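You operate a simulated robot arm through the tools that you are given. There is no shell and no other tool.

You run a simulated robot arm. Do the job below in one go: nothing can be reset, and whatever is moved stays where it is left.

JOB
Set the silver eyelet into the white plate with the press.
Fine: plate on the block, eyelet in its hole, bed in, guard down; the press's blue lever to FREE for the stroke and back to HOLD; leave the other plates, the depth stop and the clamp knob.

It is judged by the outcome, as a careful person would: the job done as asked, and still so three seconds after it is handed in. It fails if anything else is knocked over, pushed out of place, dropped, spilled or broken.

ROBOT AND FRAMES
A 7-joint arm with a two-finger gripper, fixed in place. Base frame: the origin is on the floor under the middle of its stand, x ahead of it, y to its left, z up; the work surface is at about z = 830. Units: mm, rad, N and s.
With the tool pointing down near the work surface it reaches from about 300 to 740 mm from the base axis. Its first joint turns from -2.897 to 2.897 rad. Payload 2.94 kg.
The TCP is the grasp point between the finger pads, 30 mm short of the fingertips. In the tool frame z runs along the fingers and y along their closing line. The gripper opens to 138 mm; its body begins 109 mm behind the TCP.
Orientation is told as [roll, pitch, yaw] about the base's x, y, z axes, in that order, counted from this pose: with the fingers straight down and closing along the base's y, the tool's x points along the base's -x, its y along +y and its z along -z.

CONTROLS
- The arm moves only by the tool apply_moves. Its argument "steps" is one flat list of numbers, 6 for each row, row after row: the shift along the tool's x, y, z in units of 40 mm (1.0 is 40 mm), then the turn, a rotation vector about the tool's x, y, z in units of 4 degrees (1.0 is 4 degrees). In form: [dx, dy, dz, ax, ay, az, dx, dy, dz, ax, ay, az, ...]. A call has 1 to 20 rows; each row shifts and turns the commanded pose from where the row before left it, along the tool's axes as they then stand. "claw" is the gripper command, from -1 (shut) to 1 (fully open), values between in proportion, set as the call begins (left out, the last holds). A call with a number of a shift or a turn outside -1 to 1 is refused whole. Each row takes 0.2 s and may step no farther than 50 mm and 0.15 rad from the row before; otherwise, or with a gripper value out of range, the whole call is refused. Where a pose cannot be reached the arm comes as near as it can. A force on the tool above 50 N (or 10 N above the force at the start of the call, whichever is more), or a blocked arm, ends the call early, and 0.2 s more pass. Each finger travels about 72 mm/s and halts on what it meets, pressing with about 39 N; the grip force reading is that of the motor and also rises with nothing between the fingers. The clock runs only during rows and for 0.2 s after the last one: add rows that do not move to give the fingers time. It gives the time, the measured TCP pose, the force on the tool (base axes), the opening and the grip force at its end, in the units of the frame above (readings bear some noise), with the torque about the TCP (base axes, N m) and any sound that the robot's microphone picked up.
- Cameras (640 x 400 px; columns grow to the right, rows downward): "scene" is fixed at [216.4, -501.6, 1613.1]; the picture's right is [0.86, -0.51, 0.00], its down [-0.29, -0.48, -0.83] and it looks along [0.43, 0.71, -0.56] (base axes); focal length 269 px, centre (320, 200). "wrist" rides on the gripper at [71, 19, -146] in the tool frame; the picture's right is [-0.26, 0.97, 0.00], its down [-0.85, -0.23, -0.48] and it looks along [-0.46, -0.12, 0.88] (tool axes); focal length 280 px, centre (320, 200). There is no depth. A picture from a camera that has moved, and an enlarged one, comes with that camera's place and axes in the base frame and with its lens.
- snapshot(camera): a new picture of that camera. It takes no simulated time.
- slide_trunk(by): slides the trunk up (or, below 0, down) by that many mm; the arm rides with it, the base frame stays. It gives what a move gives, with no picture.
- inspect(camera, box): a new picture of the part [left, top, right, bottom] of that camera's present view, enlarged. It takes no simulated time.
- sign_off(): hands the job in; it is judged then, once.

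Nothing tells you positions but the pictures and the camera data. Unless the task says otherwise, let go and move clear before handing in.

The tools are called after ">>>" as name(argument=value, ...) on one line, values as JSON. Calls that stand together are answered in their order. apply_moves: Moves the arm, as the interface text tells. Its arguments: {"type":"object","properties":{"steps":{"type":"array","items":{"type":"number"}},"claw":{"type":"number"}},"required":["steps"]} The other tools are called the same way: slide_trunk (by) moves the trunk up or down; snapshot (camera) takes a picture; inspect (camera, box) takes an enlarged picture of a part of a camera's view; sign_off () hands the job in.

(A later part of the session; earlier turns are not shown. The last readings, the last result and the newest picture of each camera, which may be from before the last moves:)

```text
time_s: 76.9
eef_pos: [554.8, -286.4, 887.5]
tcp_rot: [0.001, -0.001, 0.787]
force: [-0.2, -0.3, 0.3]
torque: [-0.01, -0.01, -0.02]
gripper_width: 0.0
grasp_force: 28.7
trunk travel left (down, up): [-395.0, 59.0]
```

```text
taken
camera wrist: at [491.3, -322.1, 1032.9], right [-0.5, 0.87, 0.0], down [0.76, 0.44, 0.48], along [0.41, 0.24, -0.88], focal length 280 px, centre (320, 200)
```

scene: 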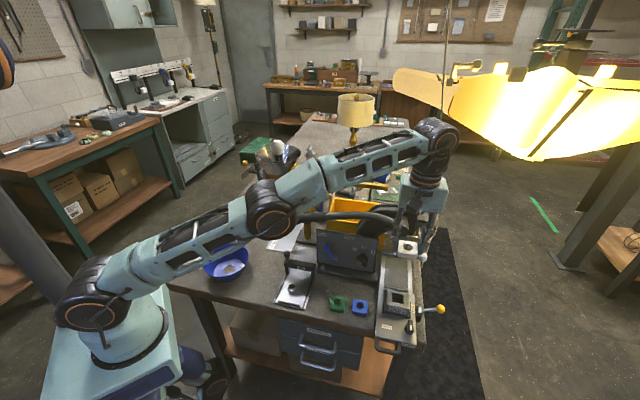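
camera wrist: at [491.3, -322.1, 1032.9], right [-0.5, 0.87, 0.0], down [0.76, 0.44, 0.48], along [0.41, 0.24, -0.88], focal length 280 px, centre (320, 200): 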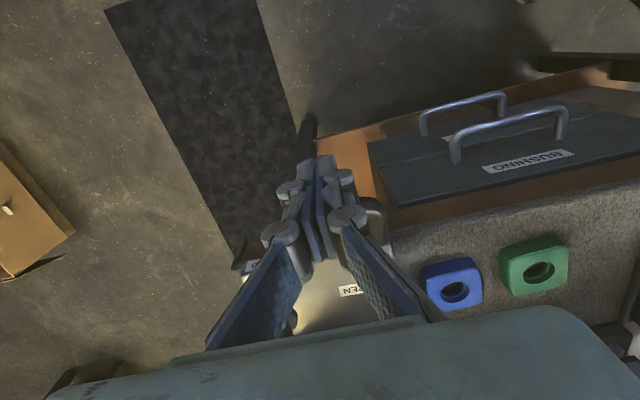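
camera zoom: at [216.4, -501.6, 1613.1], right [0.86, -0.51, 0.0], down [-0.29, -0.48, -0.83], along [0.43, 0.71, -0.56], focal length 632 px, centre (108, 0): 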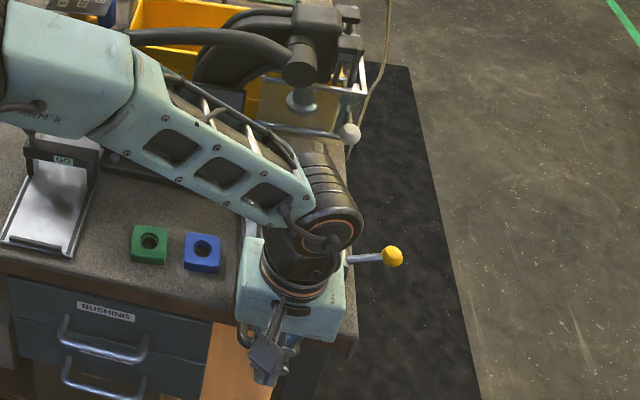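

>>> apply_moves(steps=[-0.05, 0, 0, 0, 0, 0, -0.08, 0, 0, 0, 0, 0, -0.1, 0, 0, 0, 0, 0, -0.1, 0, 0, 0, 0, 0, -0.1, 0, 0, 0, 0, 0, -0.1, 0, 0, 0, 0, 0, -0.1, 0, 0, 0, 0, 0, -0.1, 0, 0, 0, 0, 0, -0.08, 0, 0, 0, 0, 0, -0.05, 0, 0, 0, 0, 0, 0, 0, 0, 0, 0, 0])

>>> snapshot(camera="wrist")

>>> inspect(camera="scene", box=[350, 200, 470, 370])

```text
time_s: 79.3
eef_pos: [579.7, -261.2, 888.4]
tcp_rot: [0.0, -0.001, 0.786]
force: [-0.3, -1.8, -0.1]
torque: [0.02, 0.01, 0.04]
gripper_width: 0.0
grasp_force: 28.5
trunk travel left (down, up): [-395.0, 59.0]
```

```text
taken
camera wrist: at [516.0, -298.5, 1033.2], right [-0.5, 0.87, 0.0], down [0.76, 0.44, 0.48], along [0.41, 0.24, -0.88], focal length 280 px, centre (320, 200)
```

wrist: 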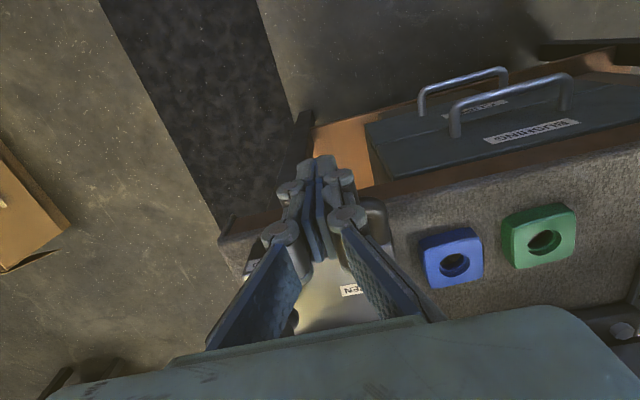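

```text
2.35 times, centred on (410, 285) of scene
camera zoom: at [216.4, -501.6, 1613.1], right [0.86, -0.51, 0.0], down [-0.29, -0.48, -0.83], along [0.43, 0.71, -0.56], focal length 632 px, centre (108, 0)
```

zoom: 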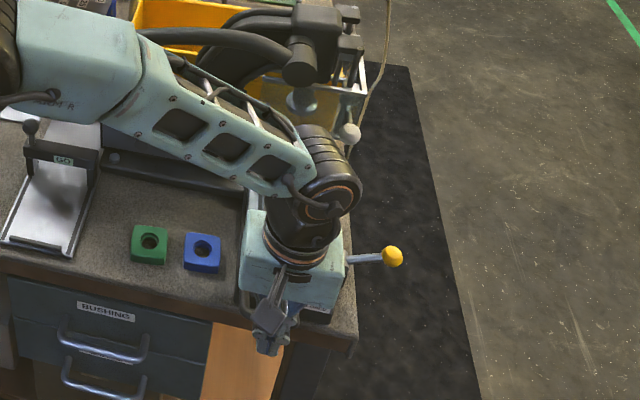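

>>> apply_moves(steps=[-0.05, 0, 0, 0, 0, 0, -0.08, 0, 0, 0, 0, 0, -0.1, 0, 0, 0, 0, 0, -0.1, 0, 0, 0, 0, 0, -0.1, 0, 0, 0, 0, 0, -0.1, 0, 0, 0, 0, 0, -0.1, 0, 0, 0, 0, 0, -0.1, 0, 0, 0, 0, 0, -0.08, 0, 0, 0, 0, 0, -0.05, 0, 0, 0, 0, 0, 0, 0, 0, 0, 0, 0])

>>> snapshot(camera="wrist")

>>> inspect(camera="scene", box=[350, 200, 470, 370])

```text
time_s: 81.7
eef_pos: [603.6, -238.4, 886.4]
tcp_rot: [-0.001, 0.001, 0.783]
force: [-0.6, -1.5, 0.9]
torque: [0.01, -0.01, -0.03]
gripper_width: 0.0
grasp_force: 28.5
trunk travel left (down, up): [-395.0, 59.0]
```

```text
taken
camera wrist: at [539.6, -274.6, 1032.6], right [-0.5, 0.87, 0.0], down [0.76, 0.44, 0.48], along [0.41, 0.24, -0.88], focal length 280 px, centre (320, 200)
```

wrist: 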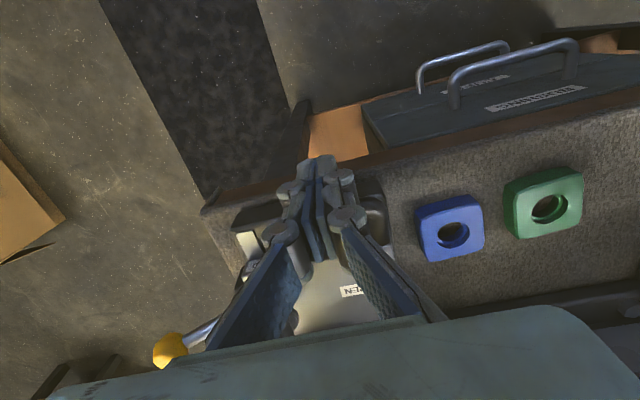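

```text
2.35 times, centred on (410, 285) of scene
camera zoom: at [216.4, -501.6, 1613.1], right [0.86, -0.51, 0.0], down [-0.29, -0.48, -0.83], along [0.43, 0.71, -0.56], focal length 632 px, centre (108, 0)
```

zoom: 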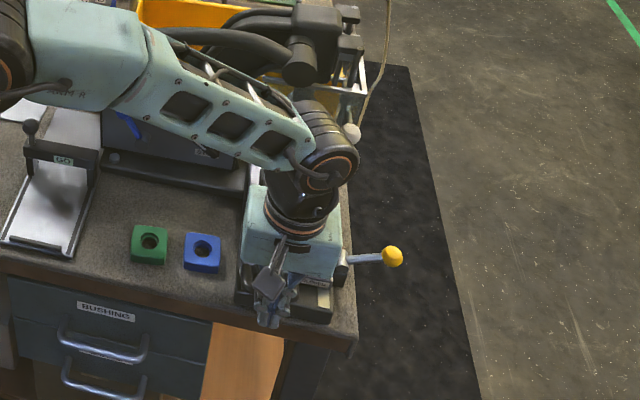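

>>> inspect(camera="wrist", box=[190, 150, 430, 300])

>>> inspect(camera="scene", box=[375, 280, 435, 350])

```text
2.67 times, centred on (310, 225) of wrist
camera zoom: at [539.6, -274.6, 1032.6], right [-0.5, 0.87, 0.0], down [0.76, 0.44, 0.48], along [0.41, 0.24, -0.88], focal length 748 px, centre (347, 133)
```

zoom: 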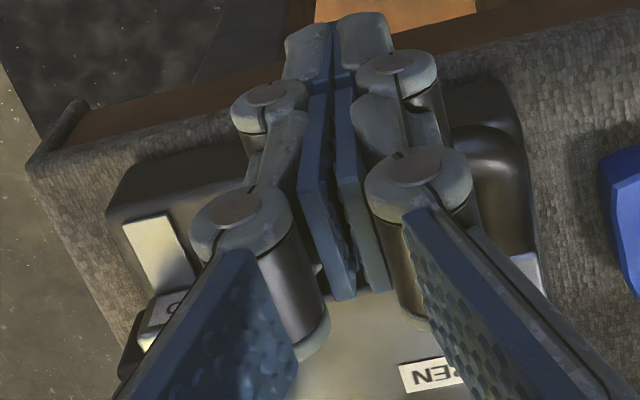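

```text
5.71 times, centred on (405, 315) of scene
camera zoom: at [216.4, -501.6, 1613.1], right [0.86, -0.51, 0.0], down [-0.29, -0.48, -0.83], along [0.43, 0.71, -0.56], focal length 1535 px, centre (-166, -457)
```

zoom: 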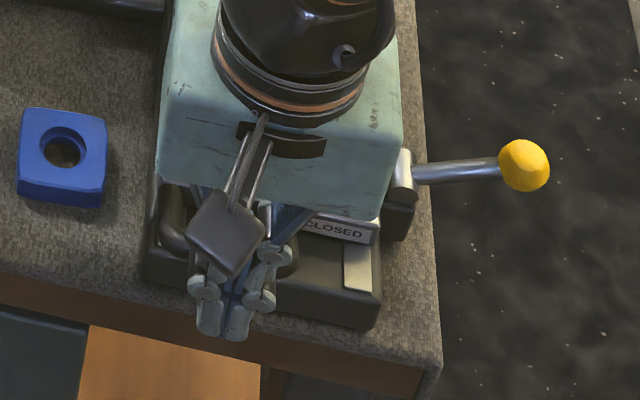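

>>> inspect(camera="wrist", box=[335, 170, 405, 260])

>>> inspect(camera="scene", box=[385, 305, 425, 345])

```text
4.44 times, centred on (370, 215) of wrist
camera zoom: at [539.6, -274.6, 1032.6], right [-0.5, 0.87, 0.0], down [0.76, 0.44, 0.48], along [0.41, 0.24, -0.88], focal length 1246 px, centre (98, 133)
```

zoom: 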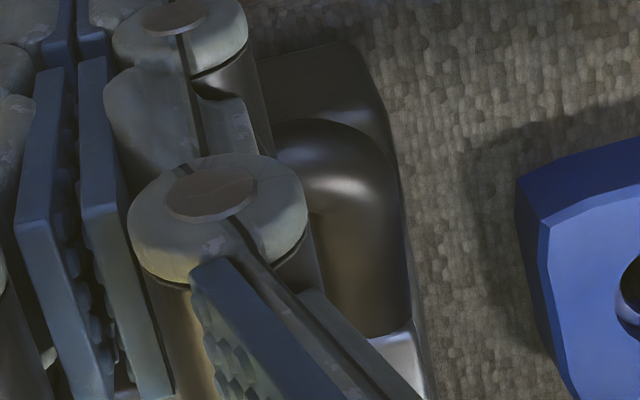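

```text
10.00 times, centred on (405, 325) of scene
camera zoom: at [216.4, -501.6, 1613.1], right [0.86, -0.51, 0.0], down [-0.29, -0.48, -0.83], along [0.43, 0.71, -0.56], focal length 2687 px, centre (-530, -1050)
```

zoom: 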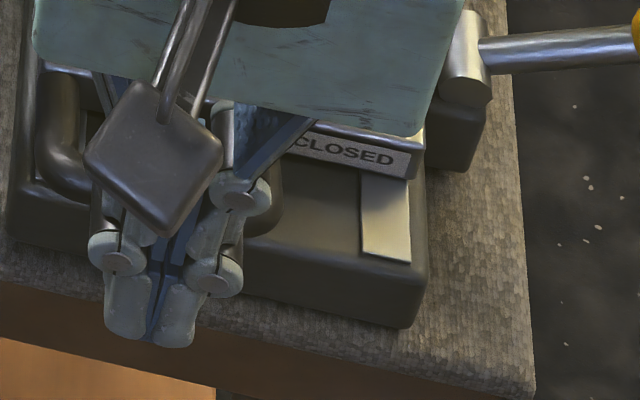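

The base under the bed is about z 858 and starts at e2 ≈ 287, so I'll raise the fingertips about 7 mm to pass over it while still behind the bar, then keep pushing gently.

>>> apply_moves(steps=[0.02, 0, -0.17, 0, 0, 0, 0, 0, 0, 0, 0, 0, -0.06, 0, 0, 0, 0, 0, -0.08, 0, 0, 0, 0, 0, -0.1, 0, 0, 0, 0, 0, -0.1, 0, 0, 0, 0, 0, -0.1, 0, 0, 0, 0, 0, -0.1, 0, 0, 0, 0, 0, -0.08, 0, 0, 0, 0, 0, -0.05, 0, 0, 0, 0, 0, 0, 0, 0, 0, 0, 0])

>>> snapshot(camera="wrist")

>>> inspect(camera="scene", box=[350, 180, 470, 350])

```text
time_s: 84.1
eef_pos: [624.1, -220.6, 894.4]
tcp_rot: [-0.001, -0.002, 0.784]
force: [-0.7, -1.4, 0.4]
torque: [-0.02, 0.02, -0.01]
gripper_width: 0.0
grasp_force: 28.8
trunk travel left (down, up): [-395.0, 59.0]
```

```text
taken
camera wrist: at [559.1, -256.7, 1040.5], right [-0.5, 0.87, 0.0], down [0.76, 0.44, 0.48], along [0.41, 0.24, -0.88], focal length 280 px, centre (320, 200)
```

wrist: 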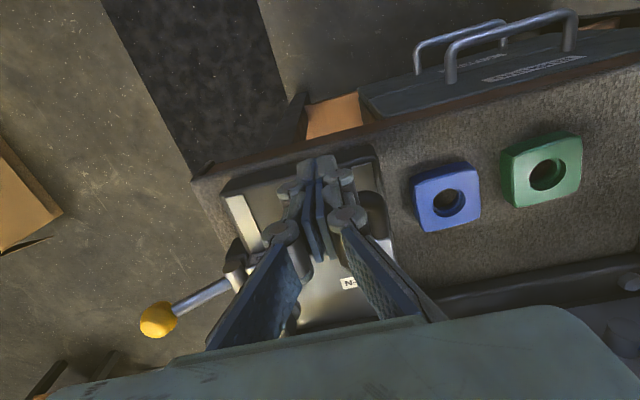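

```text
2.35 times, centred on (410, 265) of scene
camera zoom: at [216.4, -501.6, 1613.1], right [0.86, -0.51, 0.0], down [-0.29, -0.48, -0.83], along [0.43, 0.71, -0.56], focal length 632 px, centre (108, 47)
```

zoom: 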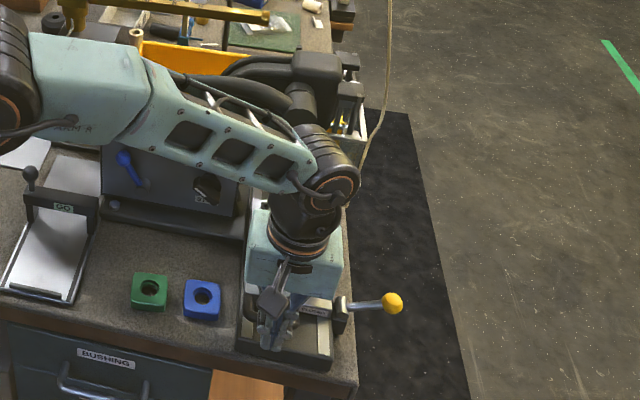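

>>> apply_moves(steps=[-0.05, 0, 0, 0, 0, 0, -0.08, 0, 0, 0, 0, 0, -0.1, 0, 0, 0, 0, 0, -0.1, 0, 0, 0, 0, 0, -0.1, 0, 0, 0, 0, 0, -0.1, 0, 0, 0, 0, 0, -0.1, 0, 0, 0, 0, 0, -0.1, 0, 0, 0, 0, 0, -0.08, 0, 0, 0, 0, 0, -0.05, 0, 0, 0, 0, 0, 0, 0, 0, 0, 0, 0])

>>> snapshot(camera="wrist")

>>> inspect(camera="scene", box=[350, 180, 470, 350])

```text
time_s: 86.5
eef_pos: [647.1, -194.5, 895.9]
tcp_rot: [0.0, 0.0, 0.783]
force: [-1.5, -0.6, 0.0]
torque: [0.03, -0.02, 0.01]
gripper_width: 0.0
grasp_force: 29.0
trunk travel left (down, up): [-395.0, 59.0]
```

```text
taken
camera wrist: at [583.4, -231.7, 1039.8], right [-0.5, 0.87, 0.0], down [0.76, 0.44, 0.48], along [0.41, 0.24, -0.88], focal length 280 px, centre (320, 200)
```

wrist: 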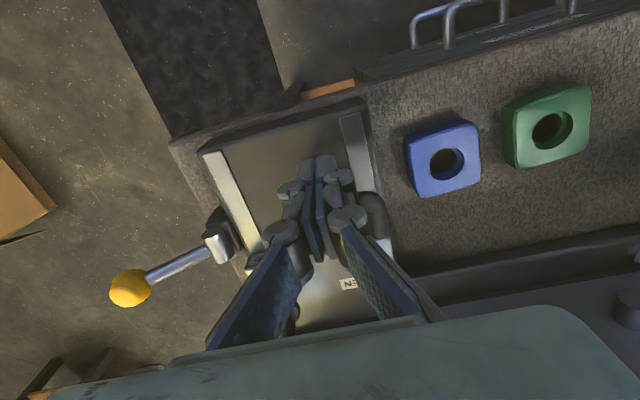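

```text
2.35 times, centred on (410, 265) of scene
camera zoom: at [216.4, -501.6, 1613.1], right [0.86, -0.51, 0.0], down [-0.29, -0.48, -0.83], along [0.43, 0.71, -0.56], focal length 632 px, centre (108, 47)
```

zoom: 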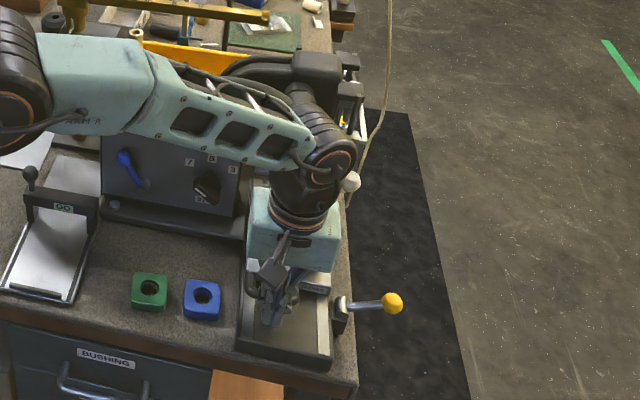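

>>> apply_moves(steps=[-0.05, 0, 0, 0, 0, 0, -0.08, 0, 0, 0, 0, 0, -0.08, 0, 0, 0, 0, 0, -0.08, 0, 0, 0, 0, 0, -0.08, 0, 0, 0, 0, 0, -0.05, 0, 0, 0, 0, 0, 0, 0, 0, 0, 0, 0])

>>> snapshot(camera="wrist")

>>> inspect(camera="scene", box=[350, 180, 470, 350])

```text
time_s: 88.1
eef_pos: [659.6, -184.1, 896.1]
tcp_rot: [0.0, -0.001, 0.787]
force: [-0.8, 1.0, 0.8]
torque: [0.03, -0.03, 0.0]
gripper_width: 0.1
grasp_force: 28.2
trunk travel left (down, up): [-395.0, 59.0]
```

```text
taken
camera wrist: at [595.9, -220.3, 1039.5], right [-0.5, 0.87, 0.0], down [0.76, 0.44, 0.48], along [0.41, 0.24, -0.88], focal length 280 px, centre (320, 200)
```

wrist: 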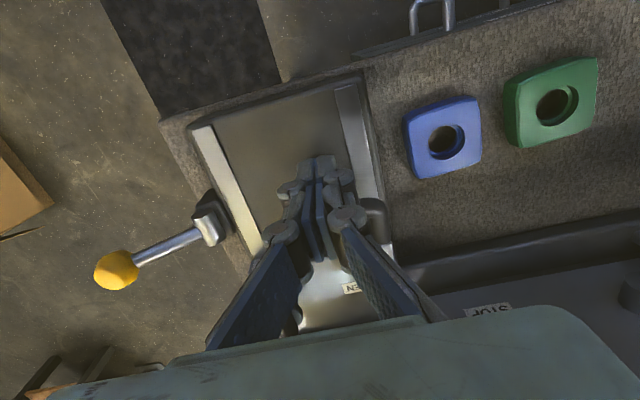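

```text
2.35 times, centred on (410, 265) of scene
camera zoom: at [216.4, -501.6, 1613.1], right [0.86, -0.51, 0.0], down [-0.29, -0.48, -0.83], along [0.43, 0.71, -0.56], focal length 632 px, centre (108, 47)
```

zoom: 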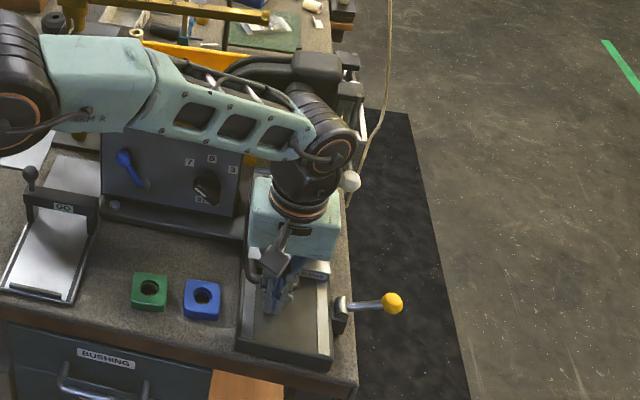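

>>> apply_moves(steps=[-0.05, 0, 0, 0, 0, 0, -0.05, 0, 0, 0, 0, 0, -0.05, 0, 0, 0, 0, 0, 0, 0, 0, 0, 0, 0])

>>> apply_moves(steps=[-0.05, 0, 0, 0, 0, 0, -0.05, 0, 0, 0, 0, 0, -0.05, 0, 0, 0, 0, 0, 0, 0, 0, 0, 0, 0])

>>> snapshot(camera="wrist")

>>> inspect(camera="scene", box=[350, 180, 470, 350])

```text
time_s: 89.1
eef_pos: [661.6, -179.3, 895.2]
tcp_rot: [-0.001, 0.001, 0.785]
force: [-4.3, -3.0, -0.7]
torque: [-0.05, 0.02, -0.02]
gripper_width: 6.1
grasp_force: 28.5
trunk travel left (down, up): [-395.0, 59.0]
```

```text
time_s: 90.1
eef_pos: [662.6, -179.2, 894.4]
tcp_rot: [0.004, 0.006, 0.785]
force: [-25.0, -20.0, -10.0]
torque: [-0.29, 0.31, 0.0]
gripper_width: 6.1
grasp_force: 28.6
trunk travel left (down, up): [-395.0, 59.0]
```

```text
taken
camera wrist: at [599.9, -215.4, 1040.2], right [-0.5, 0.87, 0.0], down [0.77, 0.44, 0.47], along [0.41, 0.23, -0.88], focal length 280 px, centre (320, 200)
```

wrist: 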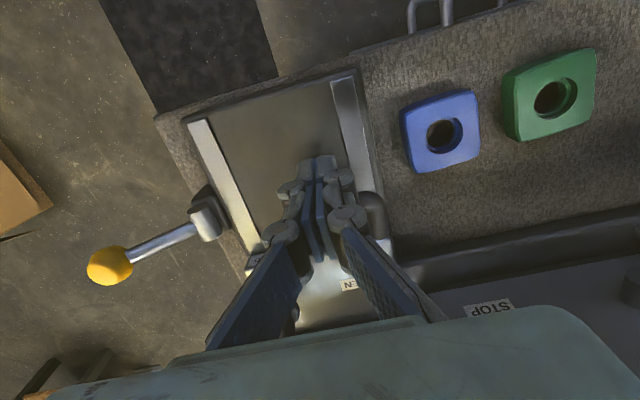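

```text
2.35 times, centred on (410, 265) of scene
camera zoom: at [216.4, -501.6, 1613.1], right [0.86, -0.51, 0.0], down [-0.29, -0.48, -0.83], along [0.43, 0.71, -0.56], focal length 632 px, centre (108, 47)
```

zoom: 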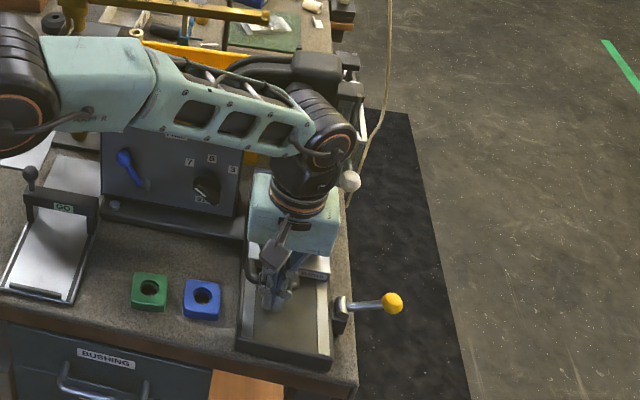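

The force rose to about 30 N at a travel of about 160 mm, so the bed is against its inner stop. I'll back off, rise and inspect the bed, block and eyelet.

>>> apply_moves(steps=[0.15, 0, 0, 0, 0, 0, 0.5, 0, 0, 0, 0, 0, 0.9, 0, 0, 0, 0, 0, 0.9, 0, 0, 0, 0, 0, 0.9, 0, 0, 0, 0, 0, 0, 0, -0.9, 0, 0, 0, 0, 0, -0.9, 0, 0, 0, 0, 0, -0.9, 0, 0, 0, 0, 0, 0, 0, 0, 0])

>>> snapshot(camera="wrist")

>>> inspect(camera="scene", box=[350, 190, 450, 340])

```text
time_s: 92.1
eef_pos: [570.8, -269.4, 1004.8]
tcp_rot: [0.0, 0.001, 0.785]
force: [0.6, -0.2, 0.4]
torque: [-0.01, -0.01, -0.03]
gripper_width: 0.1
grasp_force: 27.8
trunk travel left (down, up): [-395.0, 59.0]
```

```text
taken
camera wrist: at [507.1, -306.6, 1149.1], right [-0.5, 0.87, 0.0], down [0.76, 0.44, 0.48], along [0.41, 0.24, -0.88], focal length 280 px, centre (320, 200)
```

wrist: 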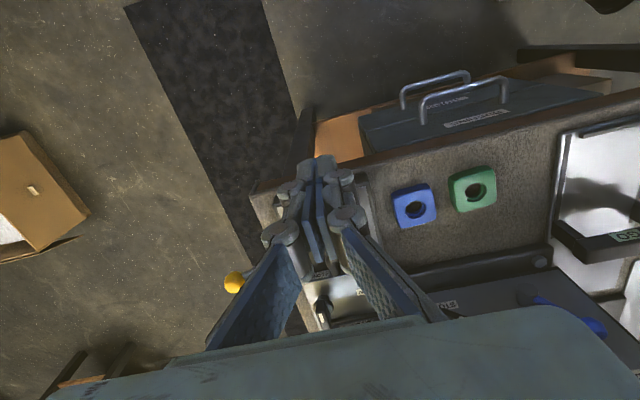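

```text
2.67 times, centred on (400, 265) of scene
camera zoom: at [216.4, -501.6, 1613.1], right [0.86, -0.51, 0.0], down [-0.29, -0.48, -0.83], along [0.43, 0.71, -0.56], focal length 716 px, centre (107, 27)
```

zoom: 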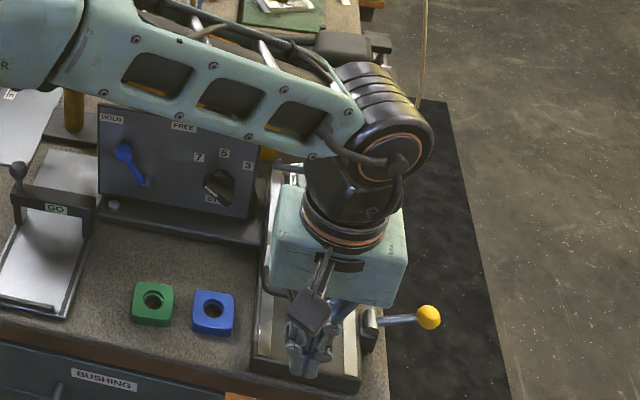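

>>> apply_moves(steps=[0.4, 0, -0.8, 0, 0, 0, 0.4, 0, -0.8, 0, 0, 0, 0, 0, 0, 0, -1, 0, 0, 0, 0, 0, -1, 0, 0, 0, 0, 0, -1, 0, 0, 0, 0, 0, -1, 0, 0, 0, 0, 0, -1, 0, 0, 0, 0, 0, -1, 0, 0, 0, 0, 0, -1, 0, 0, 0, 0, 0, -1, 0, 0, 0, 0, 0, -1, 0, 0, 0, 0, 0, 0, 0])

>>> snapshot(camera="wrist")

>>> inspect(camera="scene", box=[350, 190, 450, 320])

```text
time_s: 94.7
eef_pos: [549.9, -292.9, 1066.8]
tcp_rot: [-0.001, -0.63, 0.785]
force: [0.0, 0.1, 0.5]
torque: [0.0, -0.01, 0.03]
gripper_width: 0.2
grasp_force: 28.4
trunk travel left (down, up): [-395.0, 59.0]
```

```text
taken
camera wrist: at [434.4, -379.5, 1142.5], right [-0.53, 0.83, 0.15], down [0.45, 0.12, 0.88], along [0.72, 0.54, -0.44], focal length 280 px, centre (320, 200)
```

wrist: 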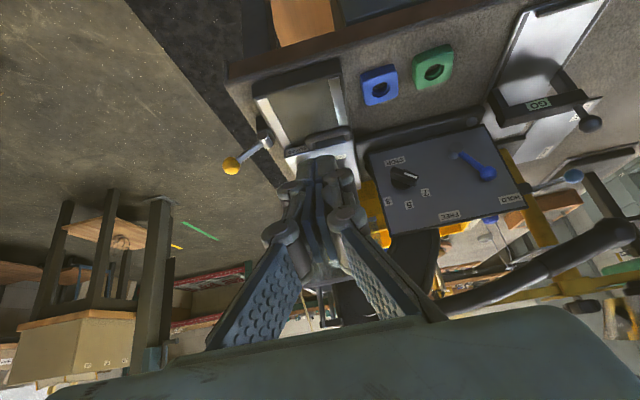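

```text
3.08 times, centred on (400, 255) of scene
camera zoom: at [216.4, -501.6, 1613.1], right [0.86, -0.51, 0.0], down [-0.29, -0.48, -0.83], along [0.43, 0.71, -0.56], focal length 827 px, centre (74, 31)
```

zoom: 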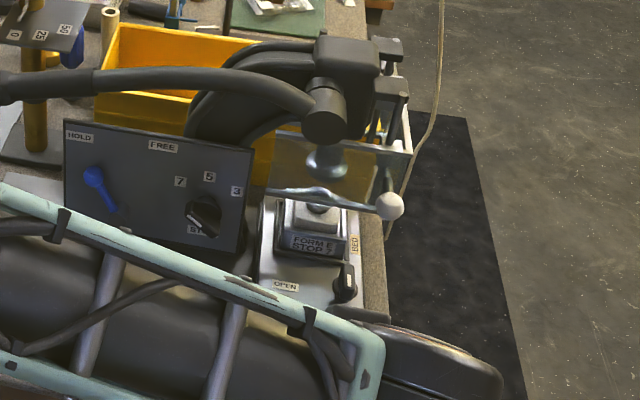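

>>> inspect(camera="scene", box=[385, 220, 435, 290])

>>> inspect(camera="scene", box=[390, 190, 430, 260])

>>> apply_moves(steps=[0, 0, 0, 0, 0, 0, 0, 0, 0, 0, 0, 0, 0, 0, 0, 0, 0, 0], claw=0.0)

>>> inspect(camera="wrist", box=[240, 80, 420, 260])

```text
5.71 times, centred on (410, 255) of scene
camera zoom: at [216.4, -501.6, 1613.1], right [0.86, -0.51, 0.0], down [-0.29, -0.48, -0.83], along [0.43, 0.71, -0.56], focal length 1535 px, centre (-194, -114)
```

zoom: 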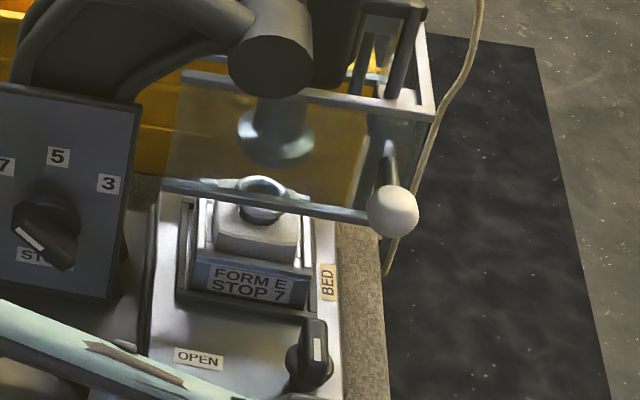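

```text
5.71 times, centred on (410, 225) of scene
camera zoom: at [216.4, -501.6, 1613.1], right [0.86, -0.51, 0.0], down [-0.29, -0.48, -0.83], along [0.43, 0.71, -0.56], focal length 1535 px, centre (-194, 57)
```

zoom: 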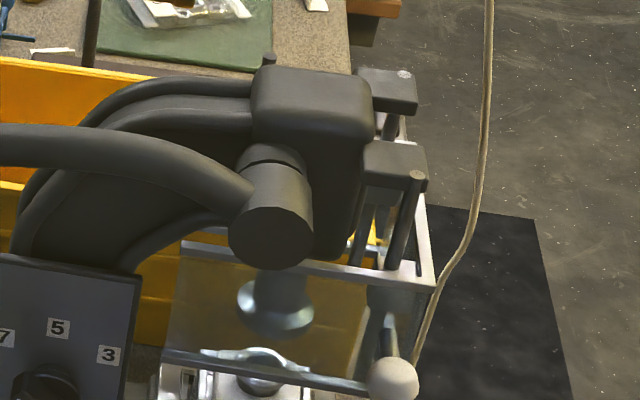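

```text
time_s: 95.5
eef_pos: [548.5, -292.6, 1067.4]
tcp_rot: [0.0, -0.628, 0.785]
force: [-1.2, 0.7, 0.3]
torque: [0.01, -0.03, 0.08]
gripper_width: 68.9
grasp_force: 0.1
trunk travel left (down, up): [-395.0, 59.0]
```

```text
2.22 times, centred on (330, 170) of wrist
camera zoom: at [434.5, -379.5, 1142.7], right [-0.53, 0.83, 0.15], down [0.45, 0.12, 0.88], along [0.72, 0.54, -0.44], focal length 623 px, centre (298, 267)
```

zoom: 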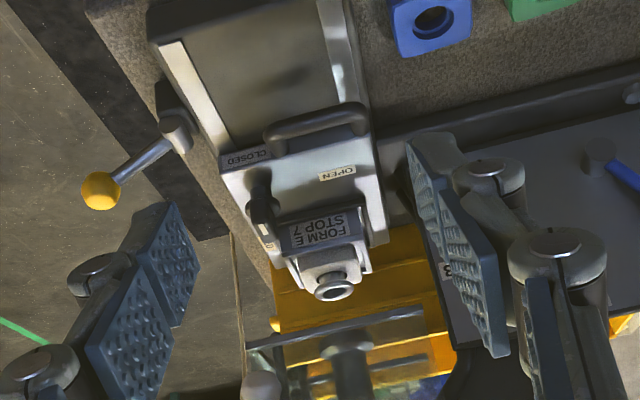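

The bed is fully in, and the eyelet stands right under the ram at e2 ≈ 520. Next is the guard, so I'll move closer with the tool tilted to see how its rods and ball handle work.

>>> apply_moves(steps=[-0.7, -0.4, 0.52, 0, 0, 0, -0.7, -0.4, 0.52, 0, 0, 0, -0.7, -0.4, 0.52, 0, 0, 0, 0, 0, 0, 0, 0, 0], claw=0.6)

>>> snapshot(camera="wrist")

>>> inspect(camera="wrist", box=[230, 150, 410, 320])

>>> inspect(camera="scene", box=[380, 180, 440, 270])

```text
time_s: 96.5
eef_pos: [660.1, -253.5, 1065.8]
tcp_rot: [0.0, -0.628, 0.784]
force: [-0.3, -0.8, -0.1]
torque: [-0.01, 0.01, 0.01]
gripper_width: 110.4
grasp_force: 0.1
trunk travel left (down, up): [-395.0, 59.0]
```

```text
taken
camera wrist: at [545.4, -340.4, 1142.1], right [-0.53, 0.83, 0.15], down [0.45, 0.12, 0.88], along [0.72, 0.54, -0.44], focal length 280 px, centre (320, 200)
```

wrist: 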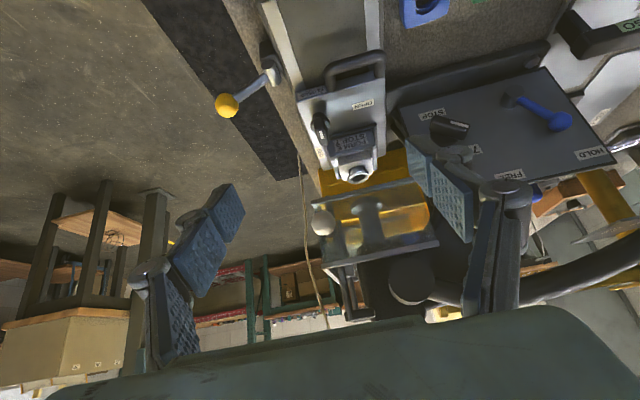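

```text
2.35 times, centred on (320, 235) of wrist
camera zoom: at [545.4, -340.4, 1142.1], right [-0.53, 0.83, 0.15], down [0.45, 0.12, 0.88], along [0.72, 0.54, -0.44], focal length 660 px, centre (320, 118)
```

zoom: 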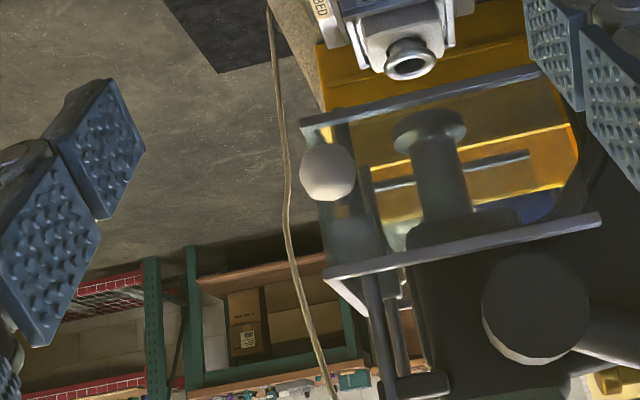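

```text
4.44 times, centred on (410, 225) of scene
camera zoom: at [216.4, -501.6, 1613.1], right [0.86, -0.51, 0.0], down [-0.29, -0.48, -0.83], along [0.43, 0.71, -0.56], focal length 1194 px, centre (-80, 89)
```

zoom: 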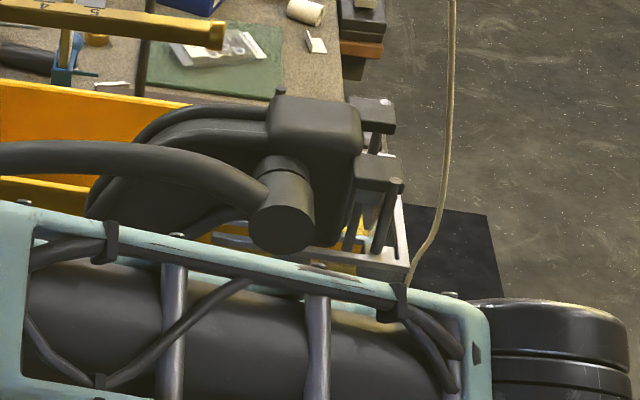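

The guard slides on the two vertical rods and is up; its ball is at about e1 664.5, e2 415, z 1036. I'll approach the ball from the front and above with the fingers straddling it.

>>> apply_moves(steps=[-0.6, -0.154, 0.2, 0, 0, 0, -0.6, -0.154, 0.2, 0, 0, 0, -0.6, -0.154, 0.2, 0, 0, 0, 0, 0, 0, 0, 0, 0], claw=-0.2)

>>> snapshot(camera="wrist")

>>> inspect(camera="wrist", box=[240, 120, 400, 260])

>>> inspect(camera="scene", box=[360, 160, 480, 280])

```text
time_s: 97.5
eef_pos: [721.9, -214.5, 1088.7]
tcp_rot: [0.0, -0.63, 0.784]
force: [0.4, -0.1, 0.3]
torque: [0.0, 0.0, -0.01]
gripper_width: 55.5
grasp_force: 0.0
trunk travel left (down, up): [-395.0, 59.0]
```

```text
taken
camera wrist: at [607.1, -301.8, 1164.3], right [-0.53, 0.83, 0.15], down [0.45, 0.12, 0.88], along [0.72, 0.54, -0.44], focal length 280 px, centre (320, 200)
```

wrist: 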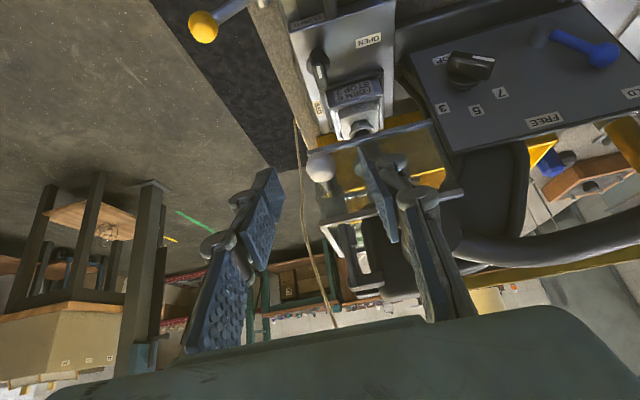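

```text
2.86 times, centred on (320, 190) of wrist
camera zoom: at [607.1, -301.8, 1164.3], right [-0.53, 0.83, 0.15], down [0.45, 0.12, 0.88], along [0.72, 0.54, -0.44], focal length 801 px, centre (320, 229)
```

zoom: 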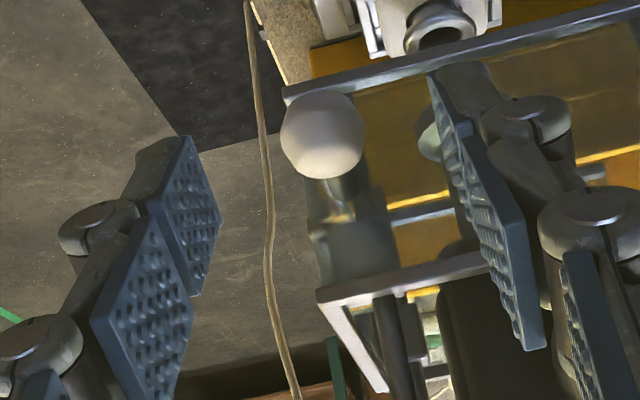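

```text
3.33 times, centred on (420, 220) of scene
camera zoom: at [216.4, -501.6, 1613.1], right [0.86, -0.51, 0.0], down [-0.29, -0.48, -0.83], along [0.43, 0.71, -0.56], focal length 896 px, centre (-13, 133)
```

zoom: 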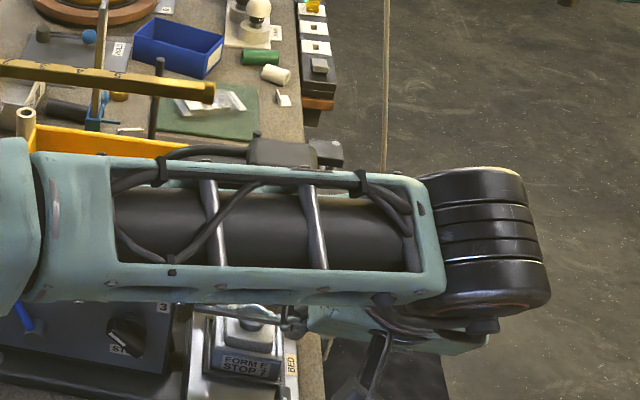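

>>> apply_moves(steps=[-0.39, -0.08, 0, 0, 0, 0, 0, 0, 0.5, 0, 0, 0, 0, 0, 0.5, 0, 0, 0, 0, 0, 0, 0, 0, 0])

>>> snapshot(camera="wrist")

>>> inspect(camera="wrist", box=[240, 120, 400, 260])

```text
time_s: 98.5
eef_pos: [748.4, -190.6, 1065.1]
tcp_rot: [0.001, -0.628, 0.786]
force: [-0.3, 0.2, -0.3]
torque: [0.0, -0.01, -0.01]
gripper_width: 54.8
grasp_force: 0.2
trunk travel left (down, up): [-395.0, 59.0]
```

```text
taken
camera wrist: at [634.2, -278.2, 1140.4], right [-0.53, 0.83, 0.15], down [0.45, 0.12, 0.88], along [0.72, 0.54, -0.44], focal length 280 px, centre (320, 200)
```

wrist: 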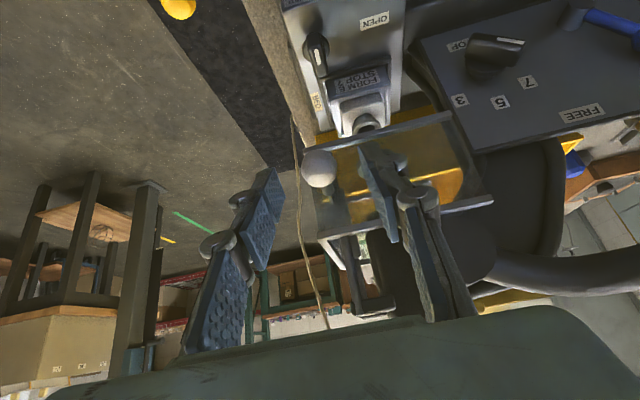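

```text
2.86 times, centred on (320, 190) of wrist
camera zoom: at [634.2, -278.2, 1140.4], right [-0.53, 0.83, 0.15], down [0.45, 0.12, 0.88], along [0.72, 0.54, -0.44], focal length 801 px, centre (320, 229)
```

zoom: 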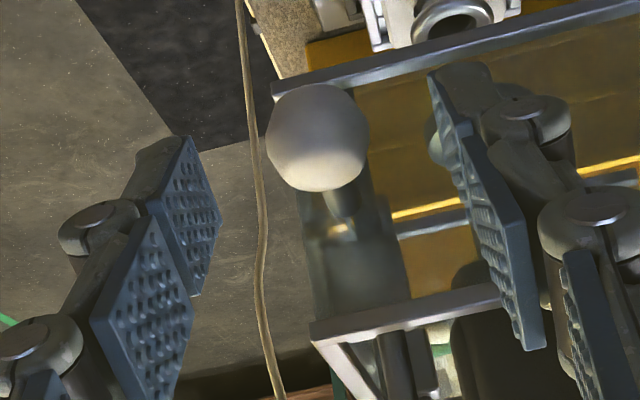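

>>> apply_moves(steps=[0, 0, 0.25, 0, 0, 0, 0, 0, 0.22, 0, 0, 0, 0, 0, 0, 0, 0, 0])

>>> inspect(camera="wrist", box=[240, 120, 400, 260])

```text
time_s: 99.3
eef_pos: [756.0, -183.4, 1049.7]
tcp_rot: [-0.001, -0.628, 0.786]
force: [-0.2, 0.1, -0.5]
torque: [0.02, -0.03, 0.03]
gripper_width: 55.1
grasp_force: 0.1
trunk travel left (down, up): [-395.0, 59.0]
```

```text
2.86 times, centred on (320, 190) of wrist
camera zoom: at [642.6, -271.1, 1124.8], right [-0.53, 0.83, 0.15], down [0.45, 0.12, 0.88], along [0.72, 0.54, -0.44], focal length 801 px, centre (320, 229)
```

zoom: 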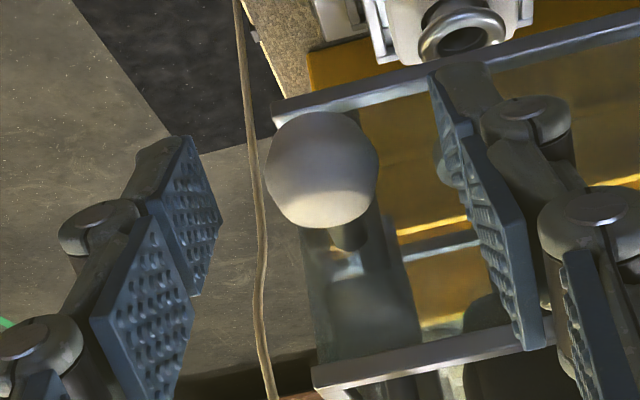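

The ball is between the pads; I'll close on it.

>>> apply_moves(steps=[0, 0, 0, 0, 0, 0, 0, 0, 0, 0, 0, 0, 0, 0, 0, 0, 0, 0], claw=-0.8)

>>> inspect(camera="wrist", box=[240, 120, 400, 260])

```text
time_s: 100.1
eef_pos: [757.3, -183.5, 1049.3]
tcp_rot: [0.0, -0.628, 0.785]
force: [-0.4, 1.2, -1.9]
torque: [0.06, -0.05, 0.02]
gripper_width: 25.3
grasp_force: 45.0
trunk travel left (down, up): [-395.0, 59.0]
```

```text
2.86 times, centred on (320, 190) of wrist
camera zoom: at [642.5, -271.1, 1124.7], right [-0.53, 0.83, 0.15], down [0.45, 0.12, 0.88], along [0.72, 0.54, -0.44], focal length 801 px, centre (320, 229)
```

zoom: 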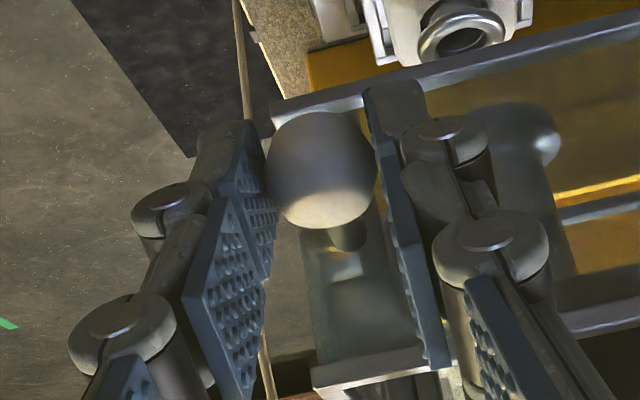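

Ball gripped. I'll move it straight down 10 mm and read the force.

>>> apply_moves(steps=[0.074, 0, 0.101, 0, 0, 0, 0.074, 0, 0.101, 0, 0, 0, 0, 0, 0, 0, 0, 0])

>>> inspect(camera="wrist", box=[240, 120, 400, 260])

```text
time_s: 100.9
eef_pos: [757.4, -183.5, 1040.3]
tcp_rot: [-0.003, -0.631, 0.784]
force: [2.2, -0.7, 1.4]
torque: [0.07, -0.21, -0.02]
gripper_width: 25.4
grasp_force: 45.4
trunk travel left (down, up): [-395.0, 59.0]
```

```text
2.86 times, centred on (320, 190) of wrist
camera zoom: at [642.3, -271.0, 1115.1], right [-0.53, 0.83, 0.15], down [0.45, 0.12, 0.88], along [0.72, 0.54, -0.44], focal length 801 px, centre (320, 229)
```

zoom: 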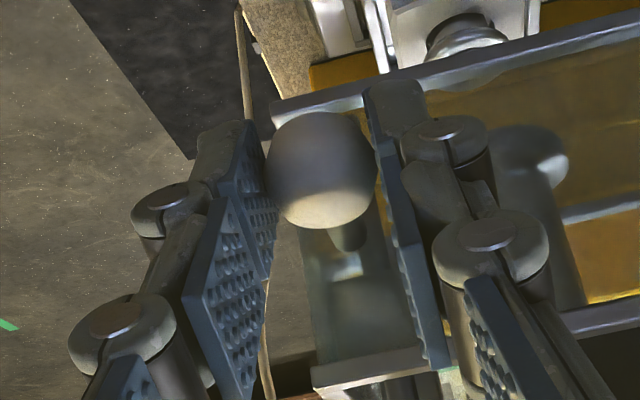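

The guard slides down easily. I'll continue in steps.

>>> apply_moves(steps=[0.074, 0, 0.101, 0, 0, 0, 0.074, 0, 0.101, 0, 0, 0, 0.074, 0, 0.101, 0, 0, 0, 0.074, 0, 0.101, 0, 0, 0, 0.074, 0, 0.101, 0, 0, 0, 0, 0, 0, 0, 0, 0])

>>> snapshot(camera="wrist")

>>> inspect(camera="scene", box=[360, 160, 480, 280])

```text
time_s: 102.3
eef_pos: [757.7, -183.3, 1015.6]
tcp_rot: [0.0, -0.627, 0.785]
force: [0.4, -3.8, 0.0]
torque: [0.02, -0.17, -0.06]
gripper_width: 25.2
grasp_force: 44.8
trunk travel left (down, up): [-395.0, 59.0]
```

```text
taken
camera wrist: at [642.4, -270.9, 1090.9], right [-0.53, 0.83, 0.15], down [0.45, 0.12, 0.88], along [0.72, 0.54, -0.44], focal length 280 px, centre (320, 200)
```

wrist: 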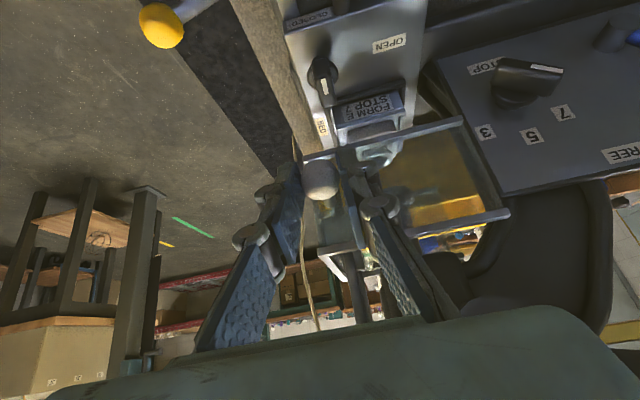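

```text
3.33 times, centred on (420, 220) of scene
camera zoom: at [216.4, -501.6, 1613.1], right [0.86, -0.51, 0.0], down [-0.29, -0.48, -0.83], along [0.43, 0.71, -0.56], focal length 896 px, centre (-13, 133)
```

zoom: 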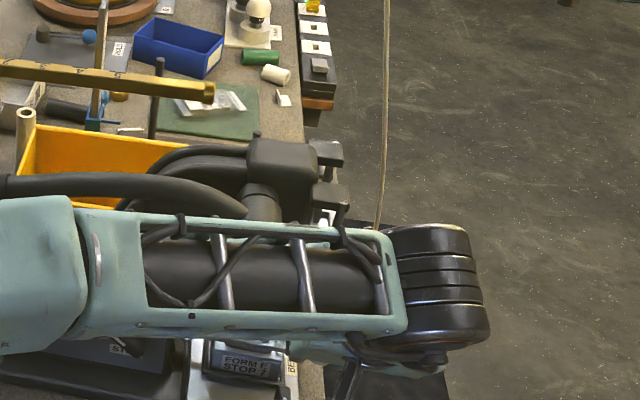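

>>> apply_moves(steps=[0.074, 0, 0.101, 0, 0, 0, 0.074, 0, 0.101, 0, 0, 0, 0.074, 0, 0.101, 0, 0, 0, 0.074, 0, 0.101, 0, 0, 0, 0, 0, 0, 0, 0, 0])

>>> snapshot(camera="wrist")

>>> inspect(camera="wrist", box=[280, 40, 480, 240])

```text
time_s: 103.5
eef_pos: [757.4, -182.2, 994.6]
tcp_rot: [-0.002, -0.631, 0.787]
force: [5.4, -0.7, 0.0]
torque: [0.1, -0.3, -0.03]
gripper_width: 25.7
grasp_force: 45.0
trunk travel left (down, up): [-395.0, 59.0]
```

```text
taken
camera wrist: at [642.4, -271.1, 1070.4], right [-0.53, 0.83, 0.15], down [0.45, 0.12, 0.88], along [0.72, 0.54, -0.44], focal length 280 px, centre (320, 200)
```

wrist: 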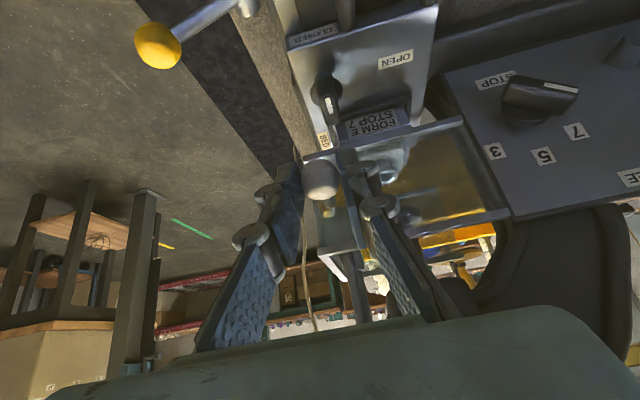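

```text
2.00 times, centred on (380, 140) of wrist
camera zoom: at [642.4, -271.1, 1070.4], right [-0.53, 0.83, 0.15], down [0.45, 0.12, 0.88], along [0.72, 0.54, -0.44], focal length 561 px, centre (200, 320)
```

zoom: 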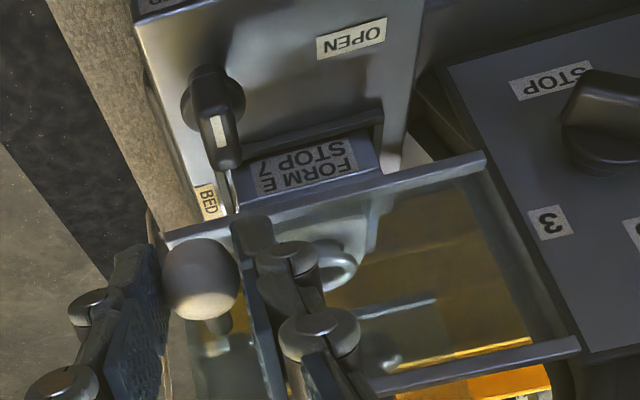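

>>> apply_moves(steps=[0.074, 0, 0.101, 0, 0, 0, 0.074, 0, 0.101, 0, 0, 0, 0, 0, 0, 0, 0, 0])

>>> inspect(camera="wrist", box=[280, 40, 480, 240])

>>> apply_moves(steps=[0.074, 0, 0.101, 0, 0, 0, 0, 0, 0, 0, 0, 0])

>>> inspect(camera="wrist", box=[280, 40, 480, 240])

```text
time_s: 104.3
eef_pos: [756.6, -183.4, 984.7]
tcp_rot: [0.0, -0.628, 0.786]
force: [5.8, -0.6, 0.4]
torque: [0.35, -0.45, -0.06]
gripper_width: 25.5
grasp_force: 45.3
trunk travel left (down, up): [-395.0, 59.0]
```

```text
2.00 times, centred on (380, 140) of wrist
camera zoom: at [642.4, -271.0, 1060.7], right [-0.53, 0.83, 0.15], down [0.45, 0.12, 0.88], along [0.72, 0.54, -0.44], focal length 561 px, centre (200, 320)
```

zoom: 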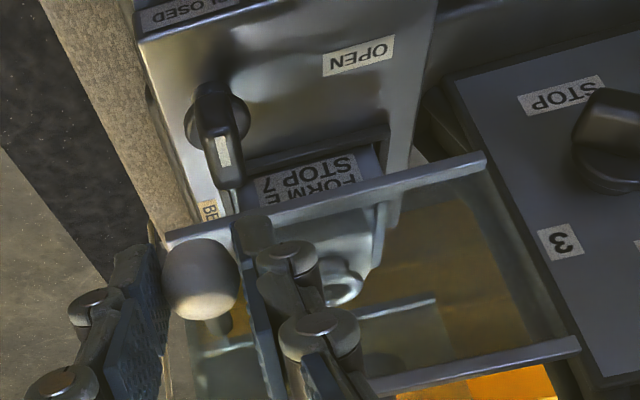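

```text
time_s: 104.9
eef_pos: [756.8, -183.2, 978.4]
tcp_rot: [0.0, -0.628, 0.786]
force: [4.3, -0.2, 0.3]
torque: [0.16, -0.21, -0.02]
gripper_width: 25.4
grasp_force: 45.3
trunk travel left (down, up): [-395.0, 59.0]
```

```text
2.00 times, centred on (380, 140) of wrist
camera zoom: at [642.5, -271.1, 1055.0], right [-0.53, 0.83, 0.15], down [0.45, 0.13, 0.88], along [0.72, 0.54, -0.44], focal length 561 px, centre (200, 320)
```

zoom: 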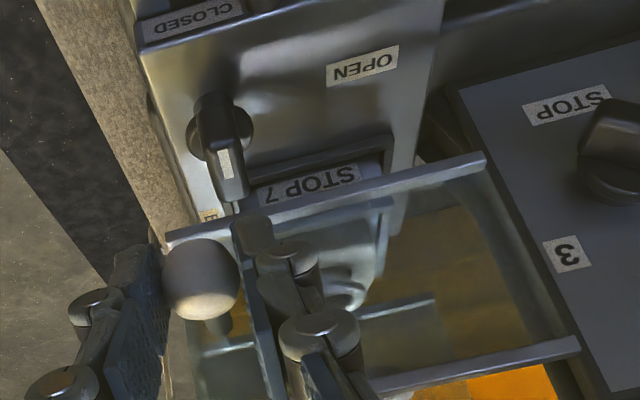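

>>> inspect(camera="wrist", box=[320, 70, 420, 160])

>>> apply_moves(steps=[0.037, 0, 0.0505, 0, 0, 0, 0, 0, 0, 0, 0, 0])

>>> inspect(camera="wrist", box=[320, 70, 420, 160])

```text
4.44 times, centred on (370, 115) of wrist
camera zoom: at [642.5, -271.1, 1055.0], right [-0.53, 0.83, 0.15], down [0.45, 0.13, 0.88], along [0.72, 0.54, -0.44], focal length 1246 px, centre (98, 578)
```

zoom: 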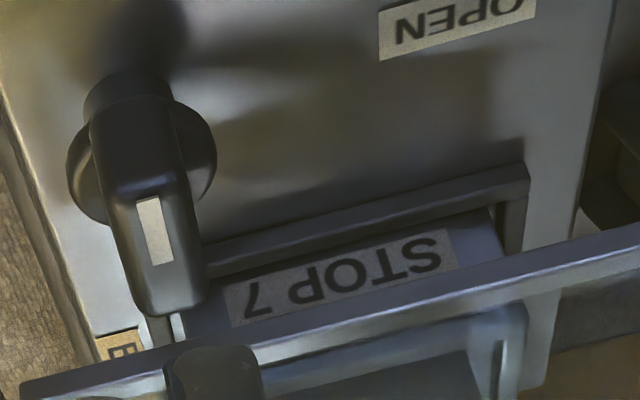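

```text
time_s: 105.5
eef_pos: [757.1, -183.4, 976.8]
tcp_rot: [0.001, -0.629, 0.786]
force: [5.3, 0.2, -0.8]
torque: [-0.05, -0.15, 0.0]
gripper_width: 25.3
grasp_force: 44.9
trunk travel left (down, up): [-395.0, 59.0]
```

```text
4.44 times, centred on (370, 115) of wrist
camera zoom: at [642.5, -271.0, 1052.8], right [-0.53, 0.83, 0.15], down [0.45, 0.12, 0.88], along [0.72, 0.54, -0.44], focal length 1246 px, centre (98, 578)
```

zoom: 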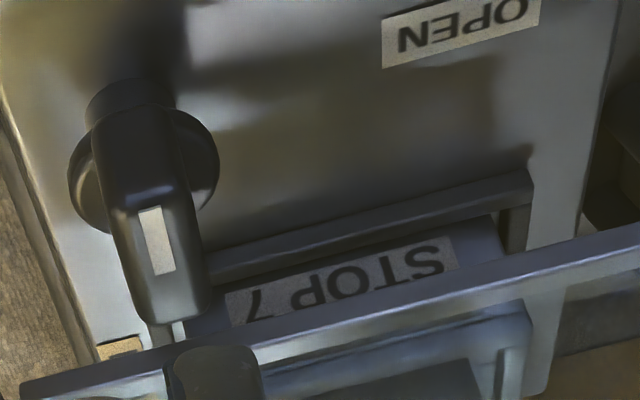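

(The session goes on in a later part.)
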